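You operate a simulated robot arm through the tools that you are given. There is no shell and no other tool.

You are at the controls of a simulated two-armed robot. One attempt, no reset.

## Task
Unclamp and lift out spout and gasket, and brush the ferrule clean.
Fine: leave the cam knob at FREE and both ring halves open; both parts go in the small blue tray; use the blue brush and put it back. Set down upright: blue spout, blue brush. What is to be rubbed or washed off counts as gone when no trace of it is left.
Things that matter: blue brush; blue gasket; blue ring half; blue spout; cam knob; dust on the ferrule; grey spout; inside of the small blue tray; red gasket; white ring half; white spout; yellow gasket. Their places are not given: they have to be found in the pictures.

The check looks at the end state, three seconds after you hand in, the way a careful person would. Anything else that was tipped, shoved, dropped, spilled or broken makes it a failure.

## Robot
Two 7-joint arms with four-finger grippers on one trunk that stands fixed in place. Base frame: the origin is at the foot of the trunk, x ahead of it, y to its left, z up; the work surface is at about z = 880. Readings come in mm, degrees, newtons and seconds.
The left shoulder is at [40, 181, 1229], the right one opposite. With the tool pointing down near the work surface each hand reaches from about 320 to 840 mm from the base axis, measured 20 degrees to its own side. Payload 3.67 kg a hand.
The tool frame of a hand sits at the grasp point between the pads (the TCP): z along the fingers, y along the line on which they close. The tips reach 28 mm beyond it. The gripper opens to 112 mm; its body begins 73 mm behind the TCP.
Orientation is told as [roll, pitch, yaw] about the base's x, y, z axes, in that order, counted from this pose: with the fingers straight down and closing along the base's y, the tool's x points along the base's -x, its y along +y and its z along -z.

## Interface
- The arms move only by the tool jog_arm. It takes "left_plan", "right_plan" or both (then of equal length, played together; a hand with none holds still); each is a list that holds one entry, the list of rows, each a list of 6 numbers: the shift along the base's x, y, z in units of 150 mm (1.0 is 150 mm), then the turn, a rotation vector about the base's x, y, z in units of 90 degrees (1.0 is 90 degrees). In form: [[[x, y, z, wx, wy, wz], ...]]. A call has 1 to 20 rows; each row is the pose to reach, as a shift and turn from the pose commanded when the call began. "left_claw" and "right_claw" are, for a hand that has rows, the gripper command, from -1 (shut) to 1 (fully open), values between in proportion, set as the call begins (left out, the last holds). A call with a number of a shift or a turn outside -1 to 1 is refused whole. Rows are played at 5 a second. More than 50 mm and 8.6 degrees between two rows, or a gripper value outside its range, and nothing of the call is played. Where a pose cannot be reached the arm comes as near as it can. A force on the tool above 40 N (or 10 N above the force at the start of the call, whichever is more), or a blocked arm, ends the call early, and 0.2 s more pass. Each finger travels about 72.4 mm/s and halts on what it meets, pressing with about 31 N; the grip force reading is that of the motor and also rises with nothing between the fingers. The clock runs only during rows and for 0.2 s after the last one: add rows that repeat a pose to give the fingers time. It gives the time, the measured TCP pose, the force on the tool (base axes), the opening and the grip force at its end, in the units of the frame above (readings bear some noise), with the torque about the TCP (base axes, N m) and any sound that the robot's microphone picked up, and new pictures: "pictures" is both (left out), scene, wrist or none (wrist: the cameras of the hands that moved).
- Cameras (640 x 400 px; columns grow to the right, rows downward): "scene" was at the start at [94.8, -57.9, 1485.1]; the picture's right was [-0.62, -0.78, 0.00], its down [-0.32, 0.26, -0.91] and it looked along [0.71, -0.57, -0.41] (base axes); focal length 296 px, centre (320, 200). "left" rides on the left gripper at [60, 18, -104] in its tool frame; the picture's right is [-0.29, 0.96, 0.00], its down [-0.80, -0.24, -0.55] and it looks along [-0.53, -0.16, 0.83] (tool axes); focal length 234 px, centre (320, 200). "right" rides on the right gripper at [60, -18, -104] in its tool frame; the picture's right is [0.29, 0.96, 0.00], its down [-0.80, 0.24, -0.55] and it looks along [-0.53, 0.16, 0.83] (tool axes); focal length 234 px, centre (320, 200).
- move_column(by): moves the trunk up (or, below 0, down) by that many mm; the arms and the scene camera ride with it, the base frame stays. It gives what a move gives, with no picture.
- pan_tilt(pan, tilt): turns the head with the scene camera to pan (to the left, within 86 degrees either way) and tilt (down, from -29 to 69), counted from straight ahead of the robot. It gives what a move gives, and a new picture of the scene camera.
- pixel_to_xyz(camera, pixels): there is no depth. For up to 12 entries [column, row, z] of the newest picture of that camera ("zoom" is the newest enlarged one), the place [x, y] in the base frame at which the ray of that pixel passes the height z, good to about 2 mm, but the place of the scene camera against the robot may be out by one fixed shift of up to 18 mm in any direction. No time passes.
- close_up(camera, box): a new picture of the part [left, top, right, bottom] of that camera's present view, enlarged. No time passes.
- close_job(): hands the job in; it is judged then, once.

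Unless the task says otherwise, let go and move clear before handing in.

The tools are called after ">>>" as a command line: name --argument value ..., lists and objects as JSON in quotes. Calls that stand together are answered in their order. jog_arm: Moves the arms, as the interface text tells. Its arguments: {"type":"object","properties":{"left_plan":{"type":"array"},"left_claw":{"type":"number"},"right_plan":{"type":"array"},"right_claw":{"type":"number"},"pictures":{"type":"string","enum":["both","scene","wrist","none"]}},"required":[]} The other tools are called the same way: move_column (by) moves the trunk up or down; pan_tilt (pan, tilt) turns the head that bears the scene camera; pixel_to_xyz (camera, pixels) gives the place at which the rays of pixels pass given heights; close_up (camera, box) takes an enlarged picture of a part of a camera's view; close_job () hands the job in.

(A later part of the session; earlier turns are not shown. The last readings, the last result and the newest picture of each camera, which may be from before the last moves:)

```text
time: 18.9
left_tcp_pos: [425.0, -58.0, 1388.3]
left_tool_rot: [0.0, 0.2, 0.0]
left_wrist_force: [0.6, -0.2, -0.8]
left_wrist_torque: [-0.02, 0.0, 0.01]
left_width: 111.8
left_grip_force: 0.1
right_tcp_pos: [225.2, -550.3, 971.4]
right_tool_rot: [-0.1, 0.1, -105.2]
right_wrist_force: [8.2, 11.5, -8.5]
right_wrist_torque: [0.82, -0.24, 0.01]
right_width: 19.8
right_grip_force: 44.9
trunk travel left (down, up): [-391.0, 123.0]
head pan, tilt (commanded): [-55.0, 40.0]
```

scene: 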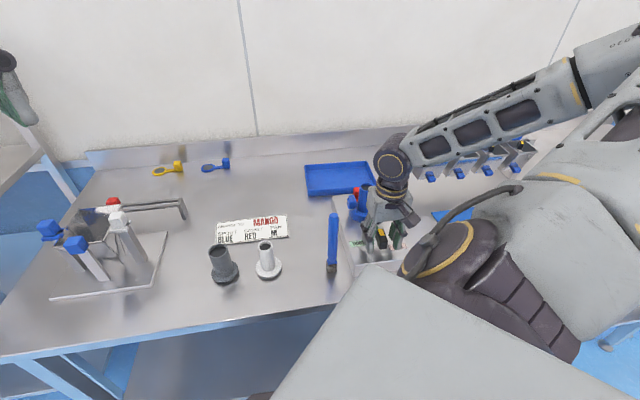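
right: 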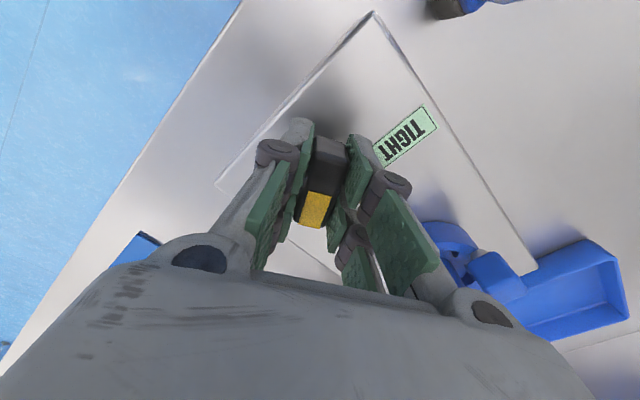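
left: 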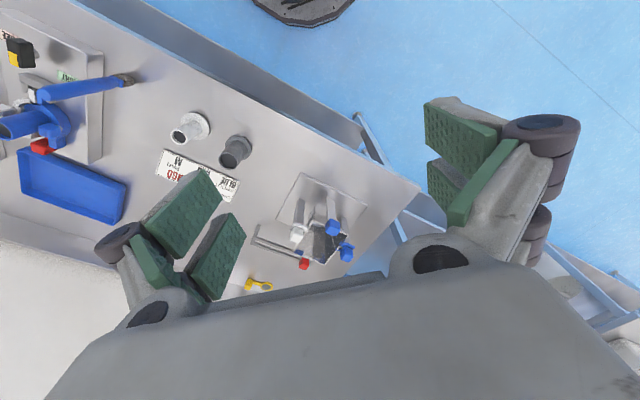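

Still smooth, with about 14 N side force. Another ~28° should bring the pointer to FREE.

>>> jog_arm --right_plan '[[[0.004, 0.006, 0, 0, 0, -0.07], [0.006, 0.01, 0, 0, 0, -0.14], [0.006, 0.01, 0, 0, 0, -0.21], [0.006, 0.01, 0, 0, 0, -0.28], [0.006, 0.01, 0, 0, 0, -0.32], [0.006, 0.01, 0, 0, 0, -0.32]]]' --pictures "wrist"

```text
time: 20.3
left_tcp_pos: [424.5, -57.7, 1389.7]
left_tool_rot: [0.0, 0.1, -0.1]
left_wrist_force: [-0.1, -0.4, -0.5]
left_wrist_torque: [0.0, -0.03, 0.01]
left_width: 112.2
left_grip_force: 0.1
right_tcp_pos: [225.6, -550.5, 971.3]
right_tool_rot: [-0.3, 0.1, -133.9]
right_wrist_force: [7.2, -0.7, 1.5]
right_wrist_torque: [-0.36, 0.13, 0.04]
right_width: 19.5
right_grip_force: 44.6
trunk travel left (down, up): [-391.0, 123.0]
head pan, tilt (commanded): [-55.0, 40.0]
```

right: 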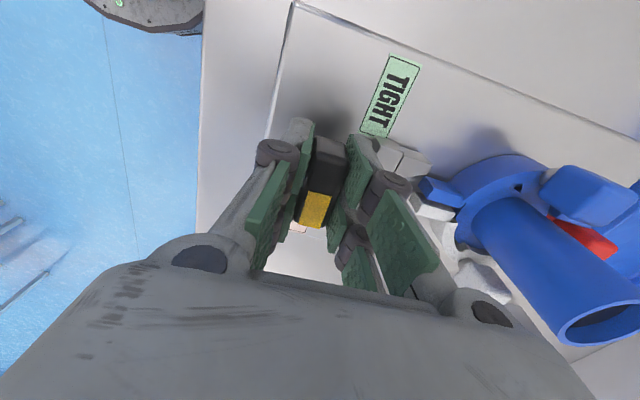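

The yoke at (400,155) has drawn back from the lugs. I'll open just a little, lift straight up, and look.

>>> jog_arm --right_plan '[[[0, 0, 0, 0, 0, 0], [0, 0, 0, 0, 0, 0], [0, 0, 0.1, 0, 0, 0], [0, 0, 0.3, 0, 0, 0], [0, 0, 0.6, 0, 0, 0], [0, 0, 0.85, 0, 0, 0], [0, 0, 0.85, 0, 0, 0]]]' --right_claw -0.4 --pictures "both"

>>> close_up --camera "right" --box '[260, 20, 500, 220]'

```text
time: 21.9
left_tcp_pos: [426.0, -59.2, 1388.8]
left_tool_rot: [0.1, 0.1, -0.1]
left_wrist_force: [0.0, -0.4, -0.4]
left_wrist_torque: [0.01, -0.02, 0.04]
left_width: 112.1
left_grip_force: 0.1
right_tcp_pos: [224.8, -551.4, 1098.3]
right_tool_rot: [-0.3, 0.1, -133.9]
right_wrist_force: [0.8, 0.8, -0.1]
right_wrist_torque: [0.01, 0.01, 0.03]
right_width: 33.5
right_grip_force: 0.0
trunk travel left (down, up): [-391.0, 123.0]
head pan, tilt (commanded): [-55.0, 40.0]
```

scene: 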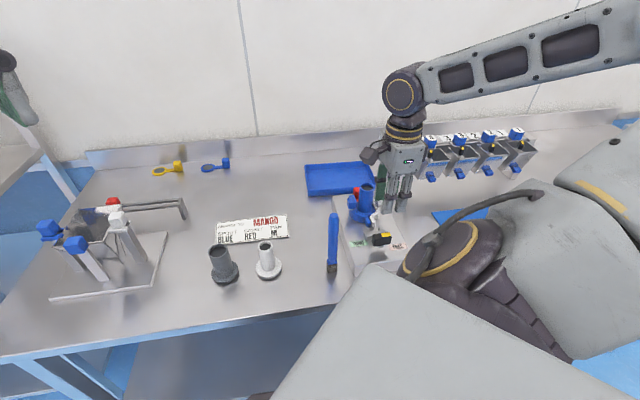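
right: 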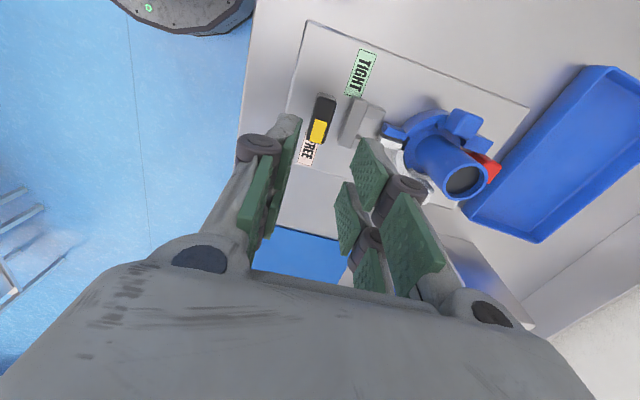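

```text
2.00 times, centred on (380, 120) of right
```

zoom: 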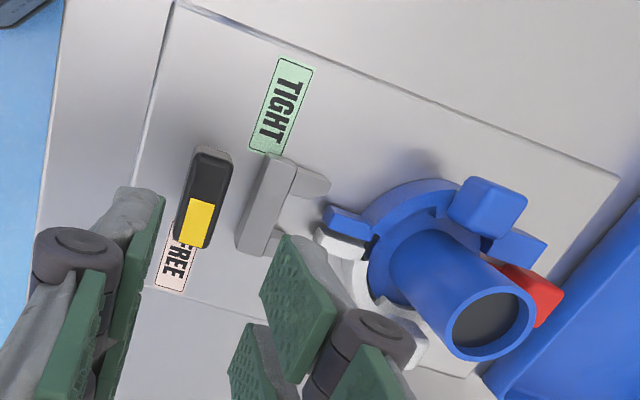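

The knob points at FREE and the yoke has drawn back, leaving the lugs free at (350,225 in the zoom). Next I'll move above the ring to see its hinge and tabs clearly.

>>> jog_arm --right_plan '[[[0.2, -0.17, 0, 0, 0, 0], [0.4, -0.35, 0, 0, 0, 0], [0.6, -0.52, 0, 0, 0, 0], [0.813, -0.7, 0, 0, 0, 0], [0.813, -0.7, 0, 0, 0, 0]]]' --right_claw 1 --pictures "wrist"

>>> close_up --camera "right" --box '[220, 40, 440, 220]'

```text
time: 23.1
left_tcp_pos: [424.2, -58.5, 1388.5]
left_tool_rot: [0.0, 0.0, 0.0]
left_wrist_force: [-0.8, -0.8, 0.8]
left_wrist_torque: [-0.01, 0.01, 0.01]
left_width: 111.9
left_grip_force: 0.0
right_tcp_pos: [347.5, -656.3, 1099.3]
right_tool_rot: [-0.3, 0.0, -133.9]
right_wrist_force: [-0.7, -0.2, 0.0]
right_wrist_torque: [0.01, 0.01, 0.01]
right_width: 112.1
right_grip_force: 0.0
trunk travel left (down, up): [-391.0, 123.0]
head pan, tilt (commanded): [-55.0, 40.0]
```

right: 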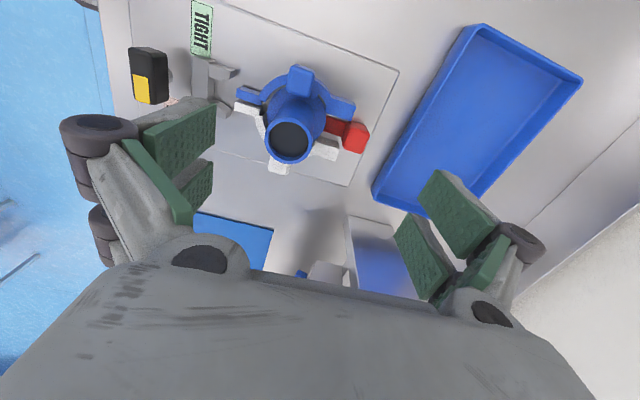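

```text
2.22 times, centred on (330, 130) of right
```

zoom: 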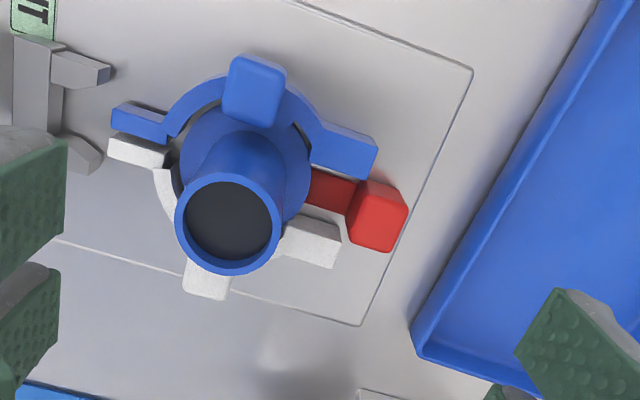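

Now the layout is clear: each half has a near lug, a tab on a post at its side and a far tail, with the gasket's red tab coming out between the tails. I'll measure these points at several heights.

>>> pixel_to_xyz --camera "right" --pixels '[[288.1, 139.9, 1000], [302.1, 79.5, 950], [302.1, 79.5, 970], [277, 168, 950], [277, 168, 970], [342, 136, 930], [354, 135, 950], [354, 135, 970], [341, 110, 940], [340, 148, 940], [240, 96, 940], [240, 109, 940]]'

```text
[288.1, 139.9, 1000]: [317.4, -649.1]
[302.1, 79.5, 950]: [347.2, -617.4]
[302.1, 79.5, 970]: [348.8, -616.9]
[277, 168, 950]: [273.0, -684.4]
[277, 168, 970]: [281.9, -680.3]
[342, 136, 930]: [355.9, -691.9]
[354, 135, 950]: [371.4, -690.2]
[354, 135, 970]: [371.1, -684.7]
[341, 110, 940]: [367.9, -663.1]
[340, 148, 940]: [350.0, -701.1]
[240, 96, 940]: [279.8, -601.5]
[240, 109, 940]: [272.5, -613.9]
```

I have ring centre ≈ (321,-646), tabs at about (348,-617) and (292,-674) with tops near z 960. To see how the halves are hinged I'll bring the left hand round as a side observer, starting with a first leg.

>>> jog_arm --left_plan '[[[-0.03, -0.1, -0.09, 0, 0, -0.09], [-0.06, -0.21, -0.19, 0, 0, -0.18], [-0.09, -0.31, -0.28, 0, 0, -0.27], [-0.12, -0.41, -0.37, 0, 0, -0.36], [-0.15, -0.52, -0.47, 0, 0, -0.45], [-0.18, -0.62, -0.56, 0, 0, -0.54], [-0.21, -0.72, -0.65, 0, 0, -0.63], [-0.24, -0.82, -0.74, 0, 0, -0.71], [-0.27, -0.92, -0.84, 0, 0, -0.78], [-0.27, -0.92, -0.84, 0, 0, -0.78]]]' --pictures "wrist"

```text
time: 25.3
left_tcp_pos: [384.9, -196.6, 1263.3]
left_tool_rot: [0.0, 0.1, -70.4]
left_wrist_force: [0.3, 0.2, -0.6]
left_wrist_torque: [-0.04, 0.01, -0.01]
left_width: 112.2
left_grip_force: 0.0
right_tcp_pos: [345.7, -655.7, 1097.0]
right_tool_rot: [-0.3, 0.1, -133.9]
right_wrist_force: [-0.5, 0.2, 0.7]
right_wrist_torque: [-0.04, 0.01, 0.0]
right_width: 112.1
right_grip_force: 0.0
trunk travel left (down, up): [-391.0, 123.0]
head pan, tilt (commanded): [-55.0, 40.0]
```

left: 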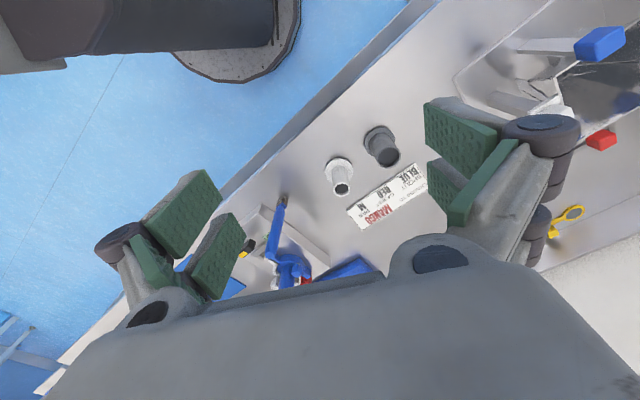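

Good so far. Second leg: closer, with a 25° tilt toward the clamp, halfway first to check reach.

>>> jog_arm --left_plan '[[[-0.05, -0.15, -0.15, -0.07, 0, 0], [-0.1, -0.3, -0.3, -0.14, 0, 0], [-0.14, -0.45, -0.42, -0.2, 0, 0]]]' --pictures "wrist"

```text
time: 26.1
left_tcp_pos: [363.9, -263.7, 1198.6]
left_tool_rot: [-6.2, -17.0, -69.3]
left_wrist_force: [-0.2, 0.1, -0.1]
left_wrist_torque: [0.0, -0.01, -0.01]
left_width: 112.4
left_grip_force: 0.2
right_tcp_pos: [347.1, -656.7, 1097.6]
right_tool_rot: [-0.3, 0.0, -133.8]
right_wrist_force: [-0.4, 0.0, -0.6]
right_wrist_torque: [0.01, -0.01, 0.01]
right_width: 111.9
right_grip_force: 0.1
trunk travel left (down, up): [-391.0, 123.0]
head pan, tilt (commanded): [-55.0, 40.0]
```

left: 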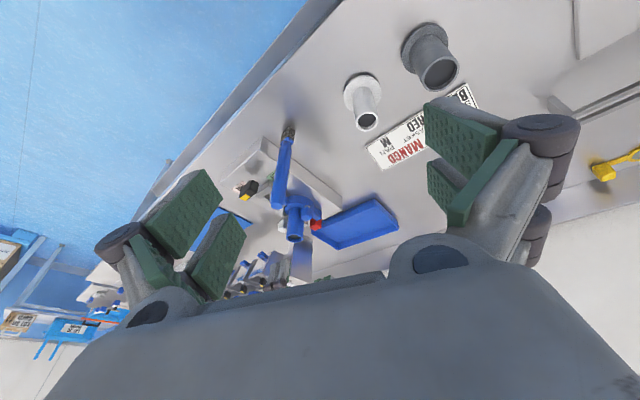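

>>> close_up --camera "left" --box '[220, 110, 420, 280]'

```text
2.35 times, centred on (320, 195) of left
```

zoom: 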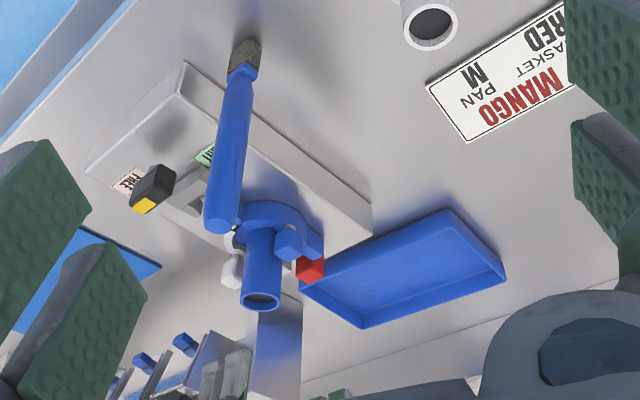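

The brush blocks part of the ring in this view. I'll shift the left hand forward in x and a bit closer for a clearer line to the far-left side.

>>> jog_arm --left_plan '[[[0.2, -0.1, -0.08, 0, 0, -0.06], [0.4, -0.2, -0.16, 0, 0, -0.12], [0.6, -0.3, -0.24, 0, 0, -0.18], [0.8, -0.4, -0.3, 0, 0, -0.24], [0.8, -0.4, -0.3, 0, 0, -0.24]]]' --pictures "wrist"

>>> close_up --camera "left" --box '[240, 130, 420, 280]'

```text
time: 27.3
left_tcp_pos: [413.4, -289.4, 1179.6]
left_tool_rot: [-6.1, -16.9, -78.3]
left_wrist_force: [-0.7, -0.3, -0.7]
left_wrist_torque: [-0.01, 0.01, 0.01]
left_width: 111.8
left_grip_force: 0.0
left hand out of reach, approached as far as the arm can: row 2, 3, 4, 5
right_tcp_pos: [346.2, -657.2, 1098.6]
right_tool_rot: [-0.3, 0.2, -133.9]
right_wrist_force: [-0.1, -0.6, -0.3]
right_wrist_torque: [-0.03, -0.01, -0.03]
right_width: 112.1
right_grip_force: 0.2
trunk travel left (down, up): [-391.0, 123.0]
head pan, tilt (commanded): [-55.0, 40.0]
```

left: 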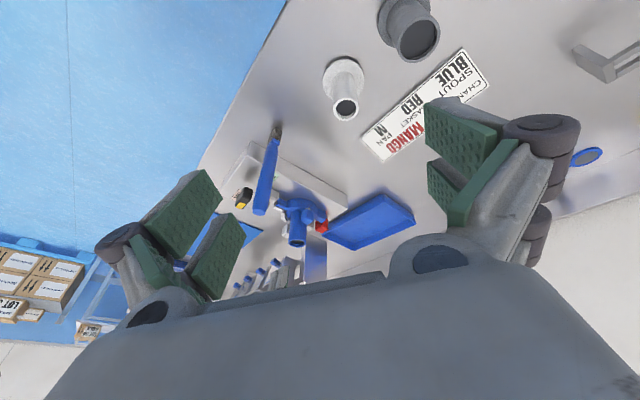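

```text
2.67 times, centred on (330, 205) of left
```

zoom: 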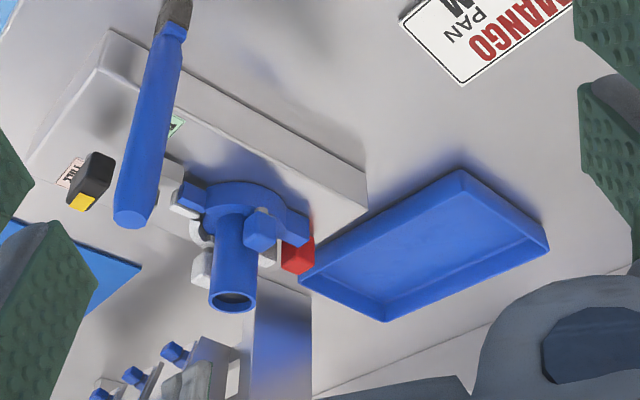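

>>> close_up --camera "left" --box '[265, 180, 345, 260]'

```text
5.00 times, centred on (305, 220) of left
```

zoom: 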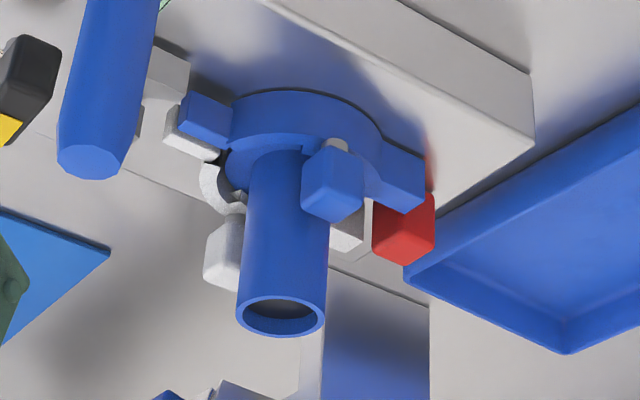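

The ring halves have no visible pins but look pivoted at their far tails. I'll close the right hand into a poker and place it on the near side of the blue tab, above ring level, then check by picture before pushing.

>>> jog_arm --right_plan '[[[-0.03, 0.17, 0, 0, 0, 0], [-0.06, 0.34, 0, 0, 0, 0], [-0.094, 0.51, 0, 0, 0, 0], [-0.094, 0.51, -0.2, 0, 0, 0], [-0.094, 0.51, -0.4, 0, 0, 0], [-0.094, 0.51, -0.6, 0, 0, 0], [-0.094, 0.51, -0.6, 0, 0, 0]]]' --right_claw -1 --pictures "both"

>>> close_up --camera "left" --box '[220, 150, 380, 280]'

>>> close_up --camera "right" --box '[180, 40, 460, 260]'

```text
time: 28.9
left_tcp_pos: [413.5, -289.1, 1180.1]
left_tool_rot: [-6.1, -16.9, -78.3]
left_wrist_force: [0.3, 0.7, -0.1]
left_wrist_torque: [0.0, -0.03, 0.01]
left_width: 112.3
left_grip_force: 0.0
right_tcp_pos: [335.7, -577.4, 1007.5]
right_tool_rot: [-0.2, 0.0, -133.9]
right_wrist_force: [0.4, 0.1, 0.0]
right_wrist_torque: [0.03, 0.0, 0.02]
right_width: 0.0
right_grip_force: 30.7
trunk travel left (down, up): [-391.0, 123.0]
head pan, tilt (commanded): [-55.0, 40.0]
```

scene: 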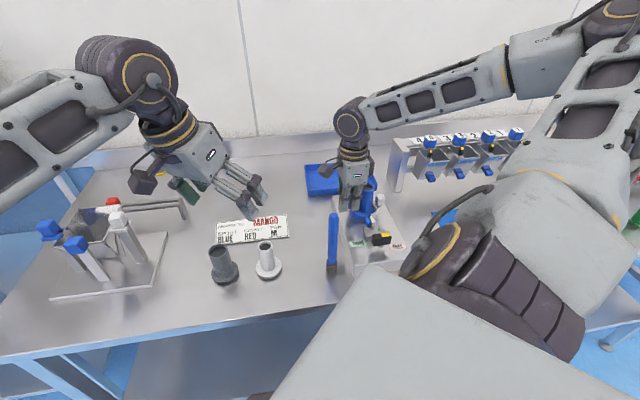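
right: 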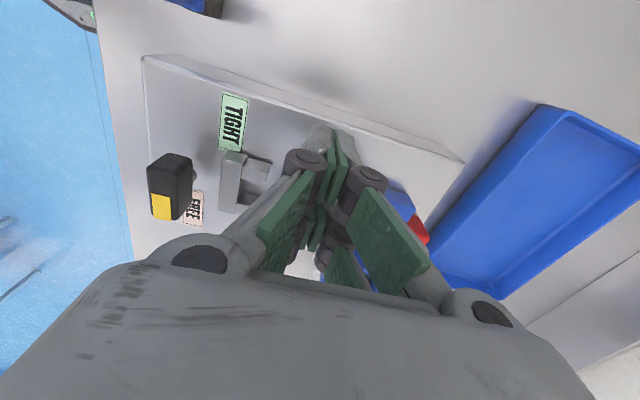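

```text
3.08 times, centred on (300, 215) of left
```

zoom: 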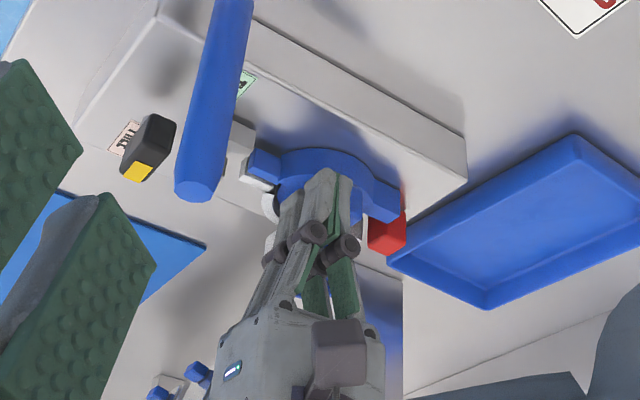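

```text
1.82 times, centred on (320, 150) of right
```

zoom: 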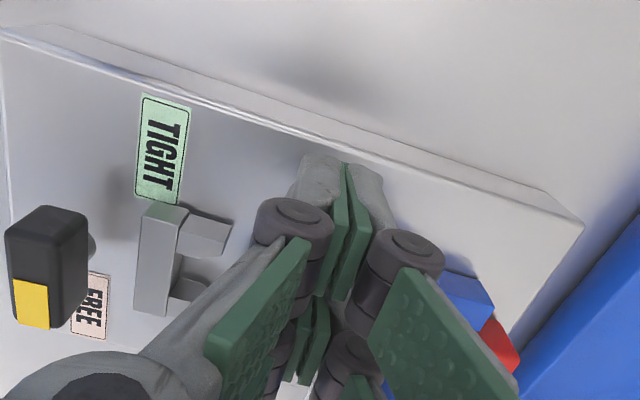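

The closed fingers are on the near side of the blue tab. I'll lower to tip level ~945 and check.

>>> jog_arm --right_plan '[[[0, 0, -0.08, 0, 0, 0], [0, 0, -0.16, 0, 0, 0], [0, 0, -0.23, 0, 0, 0], [0, 0, -0.23, 0, 0, 0]]]' --pictures "both"

>>> close_up --camera "left" --box '[240, 170, 370, 270]'

>>> close_up --camera "right" --box '[250, 80, 450, 240]'

>>> close_up --camera "scene" --box '[310, 130, 430, 270]'

```text
time: 29.9
left_tcp_pos: [413.7, -287.8, 1180.1]
left_tool_rot: [-6.3, -16.9, -78.3]
left_wrist_force: [-0.9, 0.0, 0.1]
left_wrist_torque: [0.0, 0.01, 0.02]
left_width: 112.1
left_grip_force: 0.1
right_tcp_pos: [335.7, -578.1, 971.8]
right_tool_rot: [-0.3, 0.1, -133.9]
right_wrist_force: [0.1, -0.1, -0.1]
right_wrist_torque: [0.03, -0.03, -0.01]
right_width: 0.0
right_grip_force: 30.9
trunk travel left (down, up): [-391.0, 123.0]
head pan, tilt (commanded): [-55.0, 40.0]
```

scene: 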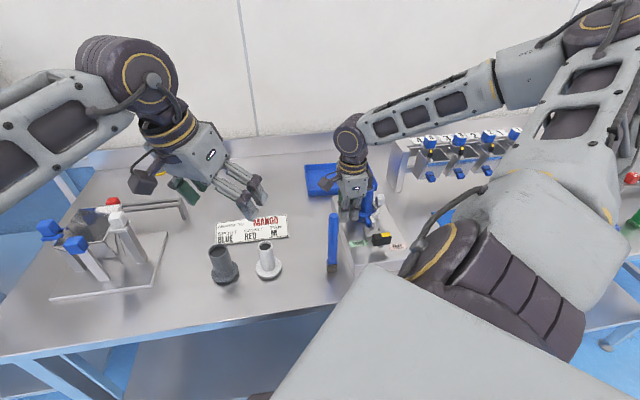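
right: 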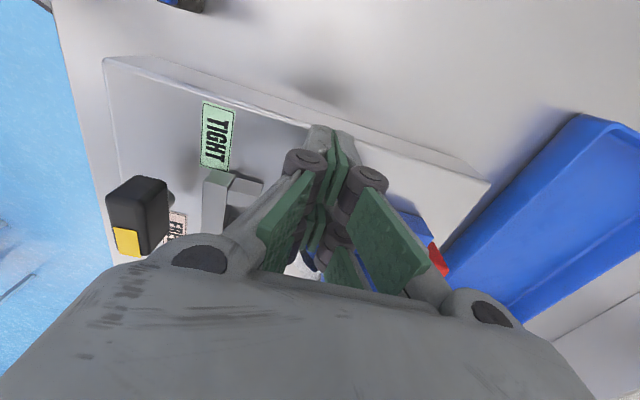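

```text
4.00 times, centred on (305, 220) of left
```

zoom: 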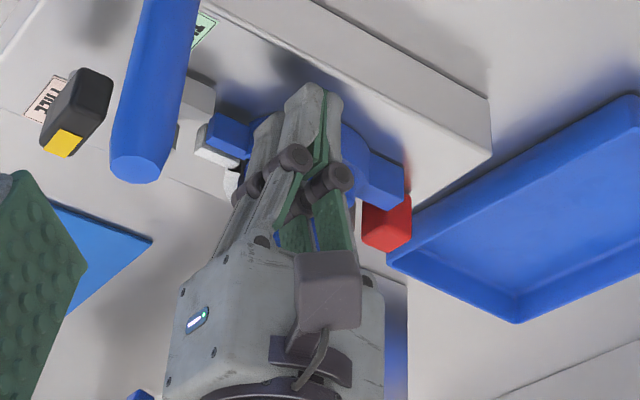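

```text
2.50 times, centred on (350, 160) of right
```

zoom: 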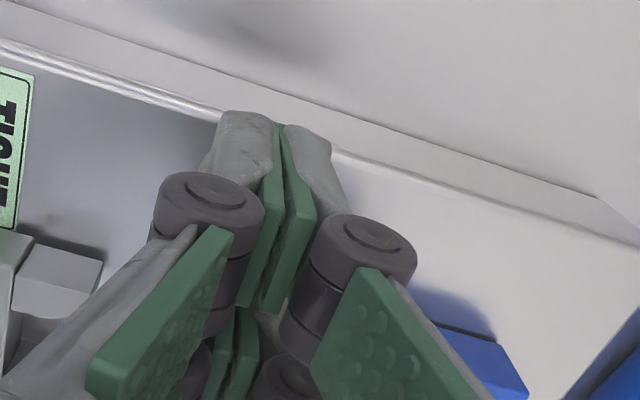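

```text
2.86 times, centred on (370, 200) of scene
```

zoom: 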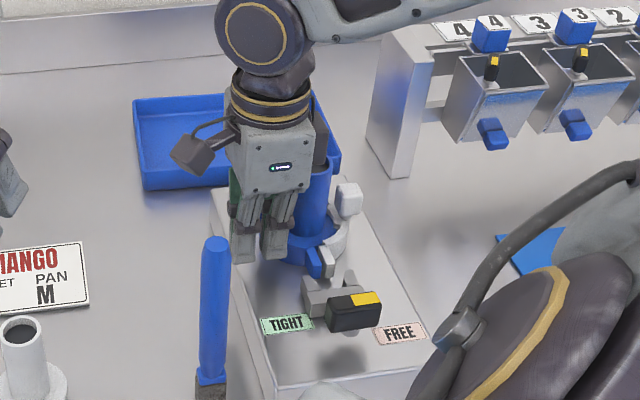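

Fingers are clear of everything, on the near side of the tab. Now I'll push gently along the plate axis (away from the robot) and watch the force and whether the ring half swings.

>>> jog_arm --right_plan '[[[0.036, -0.035, 0, 0, 0, 0], [0.071, -0.07, 0, 0, 0, 0], [0.107, -0.105, 0, 0, 0, 0], [0.142, -0.14, 0, 0, 0, 0], [0.178, -0.176, 0, 0, 0, 0]]]' --pictures "both"

>>> close_up --camera "left" --box '[240, 170, 370, 270]'

>>> close_up --camera "scene" --box '[310, 130, 430, 270]'

```text
time: 30.7
left_tcp_pos: [411.8, -284.7, 1182.0]
left_tool_rot: [-6.2, -17.1, -78.3]
left_wrist_force: [0.1, 0.1, 1.6]
left_wrist_torque: [0.04, 0.03, -0.01]
left_width: 112.1
left_grip_force: 0.1
right_tcp_pos: [346.7, -581.6, 974.9]
right_tool_rot: [-0.9, 0.5, -133.7]
right_wrist_force: [-12.0, 28.2, 30.1]
right_wrist_torque: [-0.68, 0.18, -0.3]
right_width: 0.0
right_grip_force: 31.3
trunk travel left (down, up): [-391.0, 123.0]
head pan, tilt (commanded): [-55.0, 40.0]
stopped in row 4 (right hand): the force on the tool passed its limit at 44 N (the readings are from after the stop); the commanded pose is now the measured one
```

scene: 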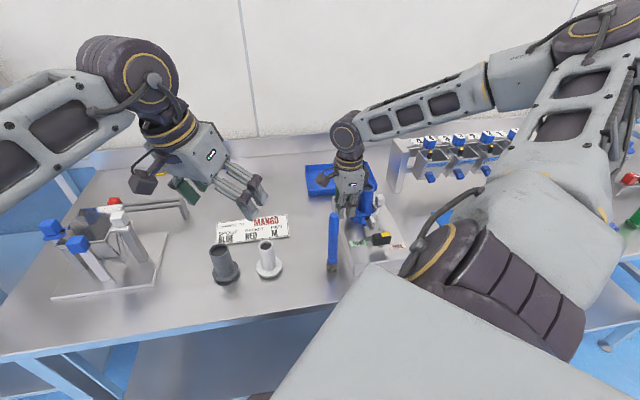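
right: 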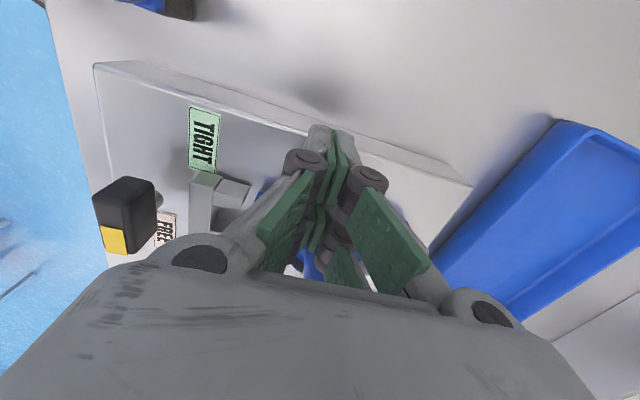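

```text
4.00 times, centred on (305, 220) of left
```

zoom: 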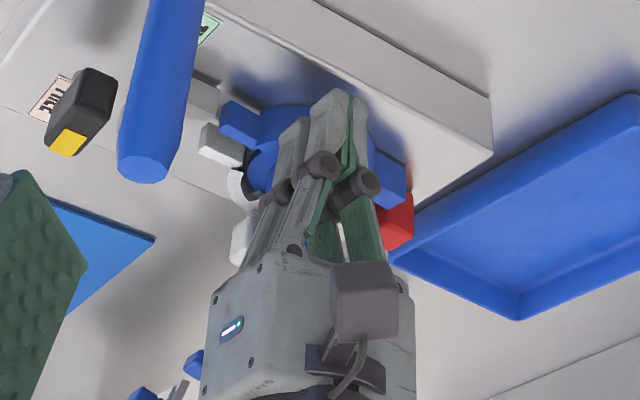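

```text
2.86 times, centred on (370, 200) of scene
```

zoom: 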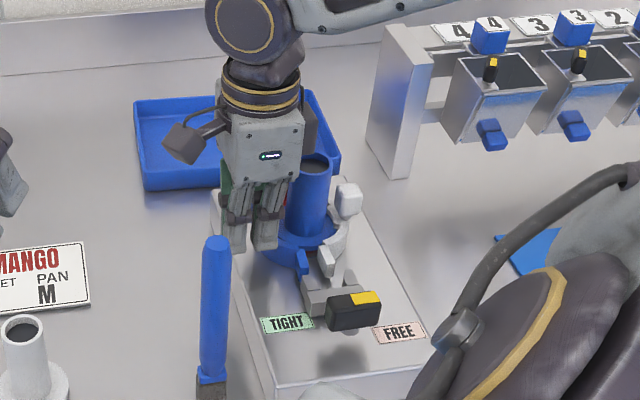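

The blue half has begun to swing: in the scene zoom its lug at (302,258) has parted from the white lug. The upward force suggests the tips are rubbing the ring, so I'll rise a little before going on.

>>> jog_arm --right_plan '[[[0, 0, 0.03, 0, 0, 0], [0, 0, 0.06, 0, 0, 0], [0, 0, 0.06, 0, 0, 0]]]' --pictures "wrist"

>>> close_up --camera "right" --box '[240, 100, 440, 290]'

```text
time: 31.5
left_tcp_pos: [412.4, -285.8, 1181.1]
left_tool_rot: [-6.2, -17.1, -78.4]
left_wrist_force: [0.5, 0.9, 0.2]
left_wrist_torque: [-0.01, 0.0, 0.05]
left_width: 112.0
left_grip_force: 0.0
right_tcp_pos: [344.2, -583.5, 981.2]
right_tool_rot: [-1.1, 0.3, -133.8]
right_wrist_force: [-13.4, 29.8, -8.7]
right_wrist_torque: [0.11, -0.06, -0.28]
right_width: 0.0
right_grip_force: 31.1
trunk travel left (down, up): [-391.0, 123.0]
head pan, tilt (commanded): [-55.0, 40.0]
```

right: 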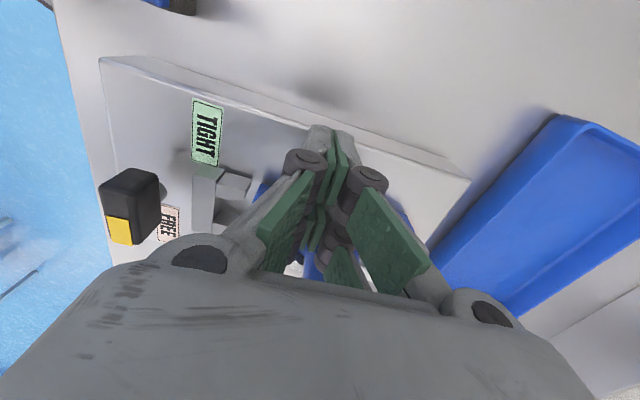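

```text
2.11 times, centred on (340, 195) of right
```

zoom: 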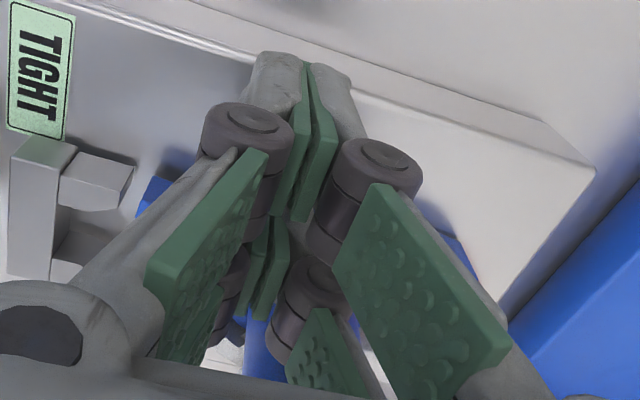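

Contact remains on the tab's near face (about 33 N back along the plate axis). The lever arm grows as it opens, so I'll keep pushing a bit further, adding a slight outward component.

>>> jog_arm --right_plan '[[[0.02, -0.01, 0, 0, 0, 0], [0.04, -0.02, 0, 0, 0, 0], [0.06, -0.035, 0, 0, 0, 0], [0.09, -0.055, 0, 0, 0, 0], [0.12, -0.08, 0, 0, 0, 0]]]' --pictures "both"

>>> close_up --camera "scene" --box '[310, 130, 430, 270]'

>>> close_up --camera "left" --box '[240, 170, 370, 270]'

```text
time: 32.0
left_tcp_pos: [412.6, -288.0, 1180.0]
left_tool_rot: [-6.3, -17.0, -78.3]
left_wrist_force: [0.9, 0.1, -0.9]
left_wrist_torque: [0.03, 0.04, 0.01]
left_width: 112.0
left_grip_force: 0.2
right_tcp_pos: [350.5, -580.5, 980.3]
right_tool_rot: [-1.6, 0.7, -133.5]
right_wrist_force: [-5.6, 20.4, 13.6]
right_wrist_torque: [-0.34, 0.0, -0.08]
right_width: 0.0
right_grip_force: 31.1
trunk travel left (down, up): [-391.0, 123.0]
head pan, tilt (commanded): [-55.0, 40.0]
stopped in row 2 (right hand): the force on the tool passed its limit at 46 N (the readings are from after the stop); the commanded pose is now the measured one
```

scene: 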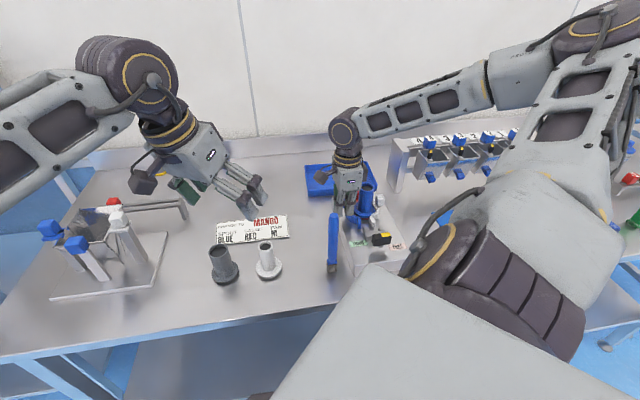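
right: 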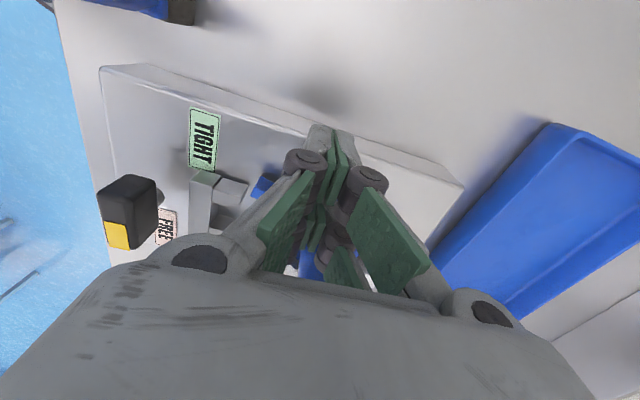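

```text
2.86 times, centred on (370, 200) of scene
```

zoom: 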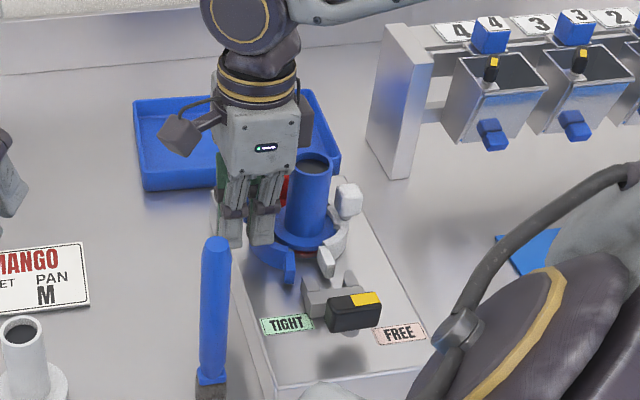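

```text
4.00 times, centred on (305, 220) of left
```

zoom: 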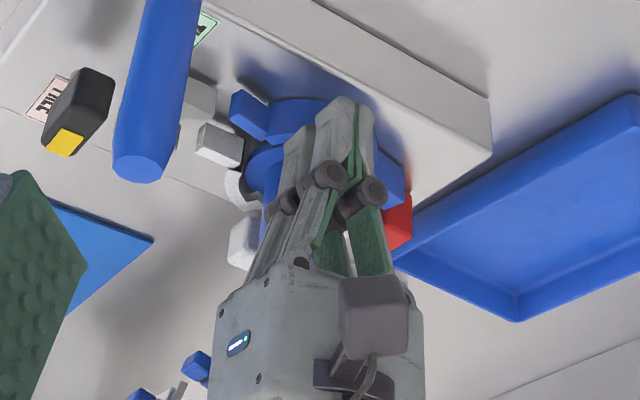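

The lugs have parted further. The lever arm is improving, so I'll continue with pure push along the plate axis.

>>> jog_arm --right_plan '[[[0.02, -0.02, 0.01, 0, 0, 0], [0.04, -0.04, 0.02, 0, 0, 0], [0.065, -0.065, 0.02, 0, 0, 0], [0.09, -0.09, 0.02, 0, 0, 0], [0.12, -0.12, 0.02, 0, 0, 0]]]' --pictures "none"

>>> close_up --camera "scene" --box '[310, 130, 430, 270]'

>>> close_up --camera "left" --box '[240, 170, 370, 270]'

```text
time: 32.6
left_tcp_pos: [412.5, -287.6, 1181.2]
left_tool_rot: [-6.3, -16.9, -78.4]
left_wrist_force: [0.4, 0.5, 0.3]
left_wrist_torque: [0.03, 0.04, 0.05]
left_width: 111.9
left_grip_force: 0.0
right_tcp_pos: [354.1, -578.6, 980.0]
right_tool_rot: [-2.4, 0.9, -133.3]
right_wrist_force: [-5.2, 18.5, 12.4]
right_wrist_torque: [-0.36, 0.0, -0.13]
right_width: 0.0
right_grip_force: 31.0
trunk travel left (down, up): [-391.0, 123.0]
head pan, tilt (commanded): [-55.0, 40.0]
stopped in row 2 (right hand): the force on the tool passed its limit at 43 N (the readings are from after the stop); the commanded pose is now the measured one
```

```text
2.86 times, centred on (370, 200) of scene
```

zoom: 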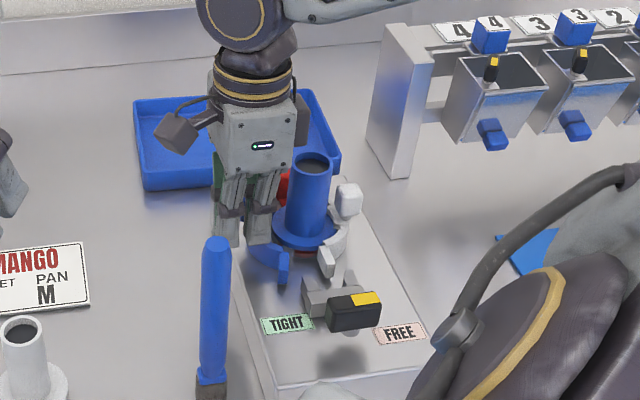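

```text
4.00 times, centred on (305, 220) of left
```

zoom: 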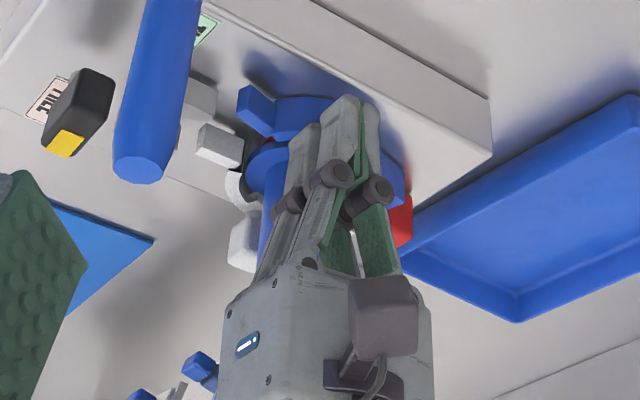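

The hand is now sliding outward rather than pushing. But the lugs have parted enough that I may push the long lug end from inside with far better leverage, so I'll back off, rise, and look.

>>> jog_arm --right_plan '[[[-0.07, 0.07, 0, 0, 0, 0], [-0.14, 0.14, 0.05, 0.01, 0, 0], [-0.16, 0.16, 0.3, 0.03, 0, 0], [-0.16, 0.16, 0.6, 0.03, 0, 0], [-0.2, 0.1, 0.8, 0.03, 0, 0], [-0.2, 0.1, 0.8, 0.03, 0, 0]]]' --pictures "wrist"

>>> close_up --camera "right" --box '[200, 40, 460, 260]'

>>> close_up --camera "scene" --box '[310, 130, 430, 270]'

>>> close_up --camera "left" --box '[240, 170, 370, 270]'

```text
time: 34.0
left_tcp_pos: [413.5, -289.5, 1179.4]
left_tool_rot: [-6.2, -16.9, -78.3]
left_wrist_force: [-0.2, -0.5, 0.2]
left_wrist_torque: [0.03, 0.0, 0.0]
left_width: 112.0
left_grip_force: 0.1
right_tcp_pos: [325.9, -568.1, 1097.2]
right_tool_rot: [-4.1, 2.7, -133.3]
right_wrist_force: [-0.1, -0.3, 0.4]
right_wrist_torque: [-0.01, 0.0, 0.0]
right_width: 0.0
right_grip_force: 30.8
trunk travel left (down, up): [-391.0, 123.0]
head pan, tilt (commanded): [-55.0, 40.0]
```

right: 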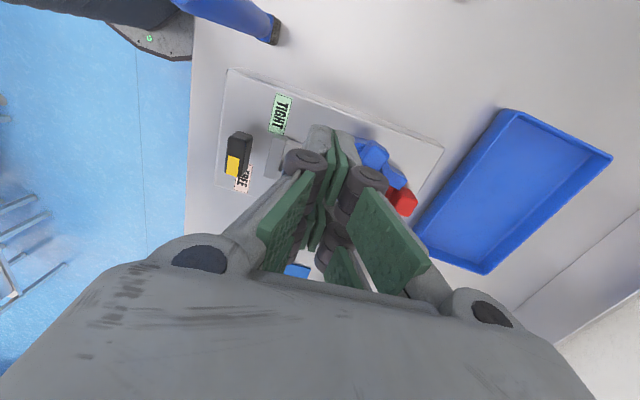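

```text
1.82 times, centred on (330, 150) of right
```

zoom: 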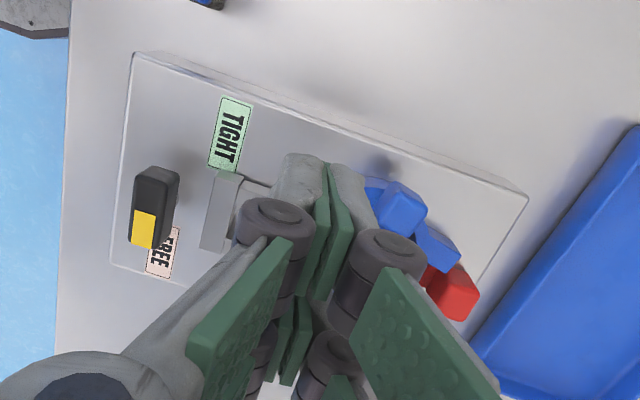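

```text
2.86 times, centred on (370, 200) of scene
```

zoom: 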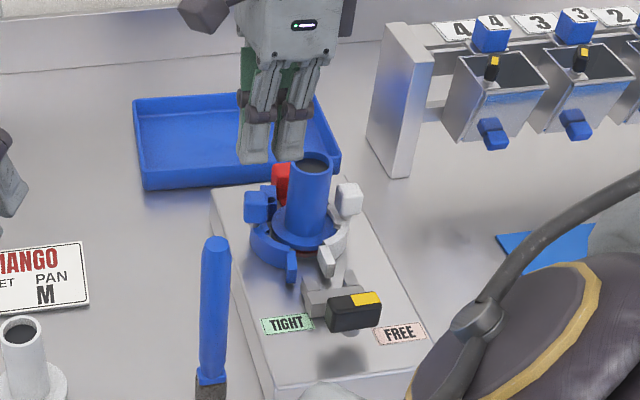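

```text
4.00 times, centred on (305, 220) of left
```

zoom: 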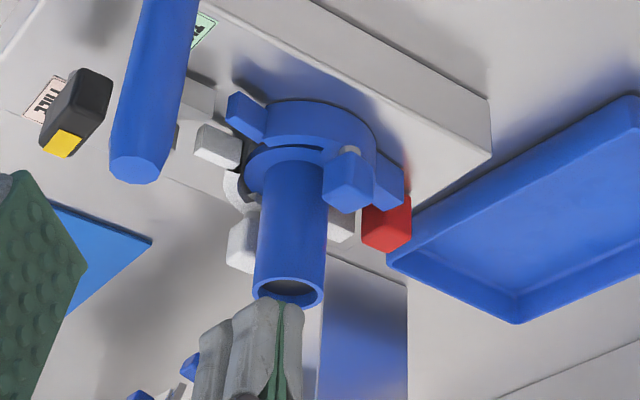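

The blue half is about 17° open and clearly hinged at its tail. I'll re-aim the poker so its face pushes diagonally outward on the tab's near-inner corner: yaw -104, hand levelled again, then lower partway and check.

>>> jog_arm --right_plan '[[[0, -0.03, 0, -0.012, -0.006, 0.08], [0, -0.06, 0, -0.024, -0.013, 0.163], [0, -0.09, 0, -0.036, -0.02, 0.245], [0, -0.107, 0, -0.048, -0.026, 0.326], [0, -0.107, -0.2, -0.048, -0.026, 0.326], [0, -0.107, -0.4, -0.048, -0.026, 0.326], [0, -0.107, -0.55, -0.048, -0.026, 0.326], [0, -0.107, -0.55, -0.048, -0.026, 0.326]]]' --pictures "wrist"

>>> close_up --camera "right" --box '[220, 60, 460, 260]'

>>> close_up --camera "left" --box '[240, 170, 370, 270]'

>>> close_up --camera "scene" --box '[310, 130, 430, 270]'

```text
time: 35.8
left_tcp_pos: [413.5, -288.7, 1179.7]
left_tool_rot: [-6.1, -16.9, -78.4]
left_wrist_force: [-0.1, -0.4, -0.2]
left_wrist_torque: [0.0, -0.01, 0.06]
left_width: 111.9
left_grip_force: 0.1
right_tcp_pos: [323.6, -583.1, 1016.1]
right_tool_rot: [0.0, 0.1, -104.0]
right_wrist_force: [1.1, -0.4, 0.3]
right_wrist_torque: [-0.03, 0.0, -0.02]
right_width: 0.2
right_grip_force: 30.9
trunk travel left (down, up): [-391.0, 123.0]
head pan, tilt (commanded): [-55.0, 40.0]
```

right: 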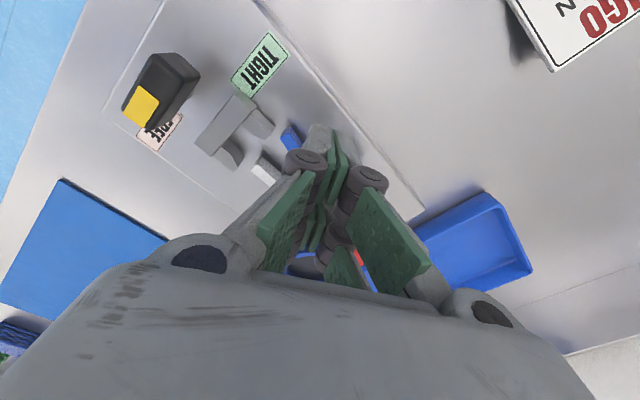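

```text
2.00 times, centred on (340, 160) of right
```

zoom: 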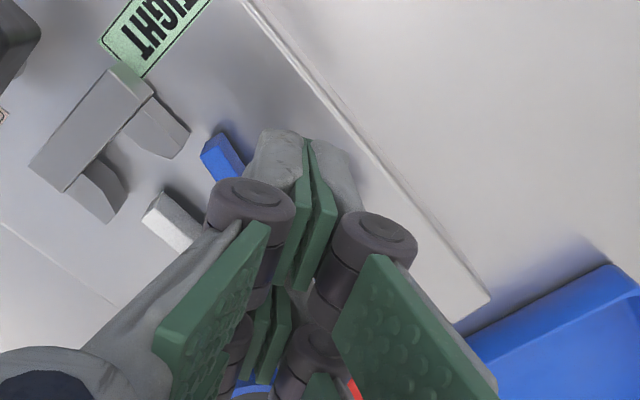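

```text
4.00 times, centred on (305, 220) of left
```

zoom: 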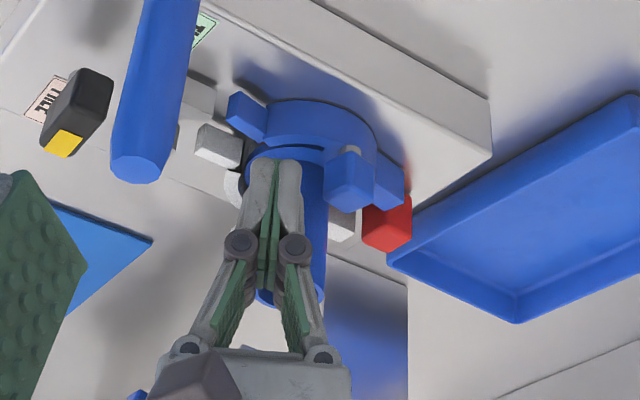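

```text
2.86 times, centred on (370, 200) of scene
```

zoom: 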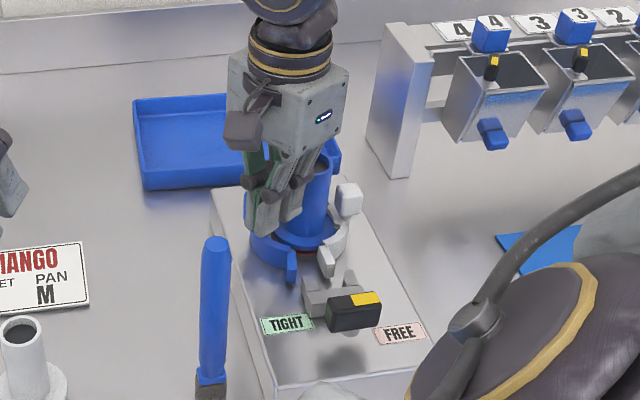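

The poker is well placed between spout and tab. Lowering to tip level ~950 and pushing diagonally outward.

>>> jog_arm --right_plan '[[[0, 0, -0.1, 0, 0, 0], [0, 0, -0.2, 0, 0, 0], [0, 0, -0.255, 0, 0, 0], [0.03, -0.008, -0.255, 0, 0, 0], [0.06, -0.016, -0.255, 0, 0, 0], [0.09, -0.024, -0.255, 0, 0, 0], [0.12, -0.031, -0.255, 0, 0, 0], [0.15, -0.039, -0.255, 0, 0, 0], [0.18, -0.047, -0.255, 0, 0, 0], [0.21, -0.055, -0.255, 0, 0, 0]]]' --pictures "wrist"

>>> close_up --camera "left" --box '[240, 170, 370, 270]'

>>> close_up --camera "scene" --box '[310, 130, 430, 270]'

```text
time: 38.0
left_tcp_pos: [413.9, -286.6, 1180.0]
left_tool_rot: [-6.2, -16.8, -78.2]
left_wrist_force: [-0.2, 0.3, 0.3]
left_wrist_torque: [-0.02, 0.02, 0.01]
left_width: 111.8
left_grip_force: 0.0
right_tcp_pos: [355.3, -592.7, 979.6]
right_tool_rot: [0.1, -0.1, -104.0]
right_wrist_force: [-0.2, -0.1, 0.2]
right_wrist_torque: [-0.02, 0.03, -0.01]
right_width: 0.0
right_grip_force: 30.6
trunk travel left (down, up): [-391.0, 123.0]
head pan, tilt (commanded): [-55.0, 40.0]
```

right: 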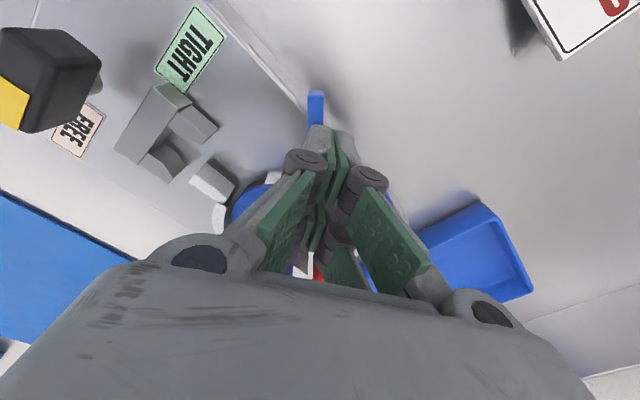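

```text
4.00 times, centred on (305, 220) of left
```

zoom: 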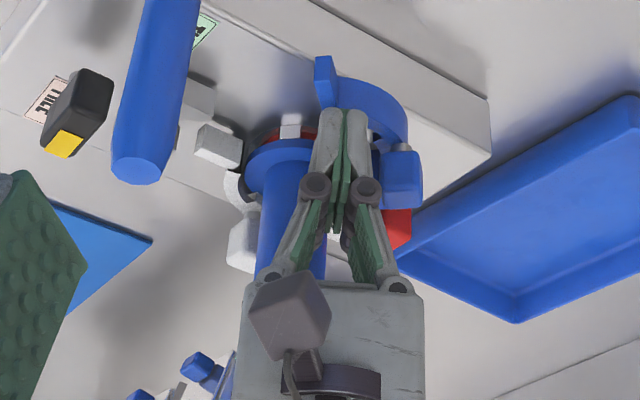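

```text
2.86 times, centred on (370, 200) of scene
```

zoom: 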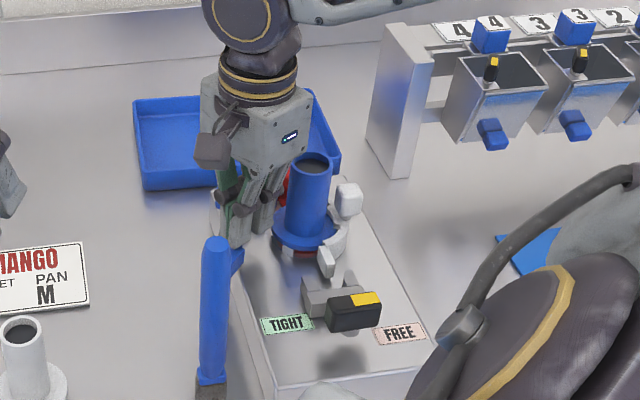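

The blue half swung widely open with no force left. I'll push a little further to be sure, then rise and look.

>>> jog_arm --right_plan '[[[0.03, 0.0, 0, 0, 0, 0], [0.06, 0.0, 0, 0, 0, 0], [0.09, 0.005, 0, 0, 0, 0], [0.12, 0.01, 0, 0, 0, 0], [0.12, 0.01, 0, 0, 0, 0]]]' --pictures "none"

>>> close_up --camera "left" --box '[240, 150, 390, 270]'

>>> close_up --camera "right" --box '[220, 60, 460, 260]'

```text
time: 39.2
left_tcp_pos: [412.9, -288.9, 1179.9]
left_tool_rot: [-6.2, -16.9, -78.4]
left_wrist_force: [-1.2, 0.3, 0.0]
left_wrist_torque: [-0.03, 0.01, 0.02]
left_width: 111.9
left_grip_force: 0.1
right_tcp_pos: [373.3, -590.2, 977.1]
right_tool_rot: [-0.1, 0.0, -103.9]
right_wrist_force: [-0.2, -0.6, -0.3]
right_wrist_torque: [0.02, -0.01, -0.01]
right_width: 0.0
right_grip_force: 31.2
trunk travel left (down, up): [-391.0, 123.0]
head pan, tilt (commanded): [-55.0, 40.0]
```

```text
3.33 times, centred on (315, 210) of left
```

zoom: 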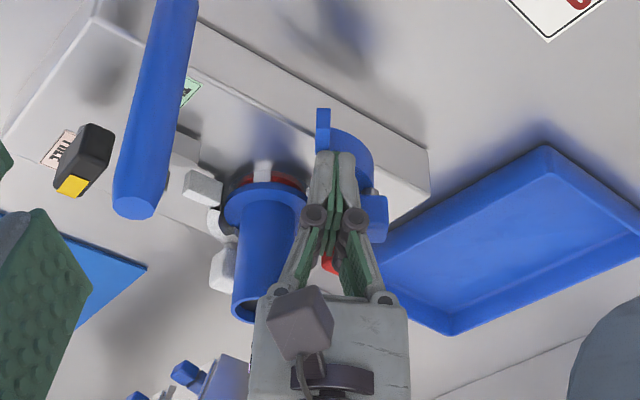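

```text
2.00 times, centred on (340, 160) of right
```

zoom: 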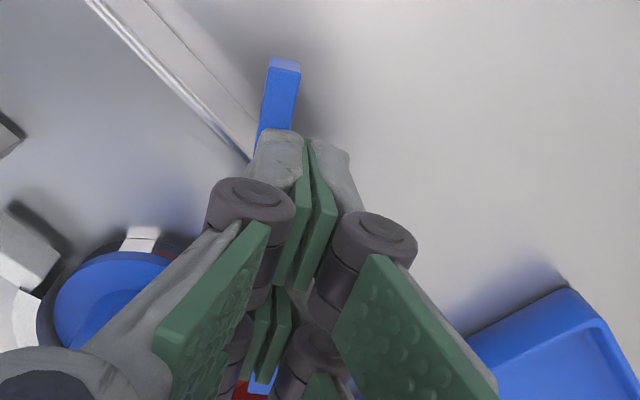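

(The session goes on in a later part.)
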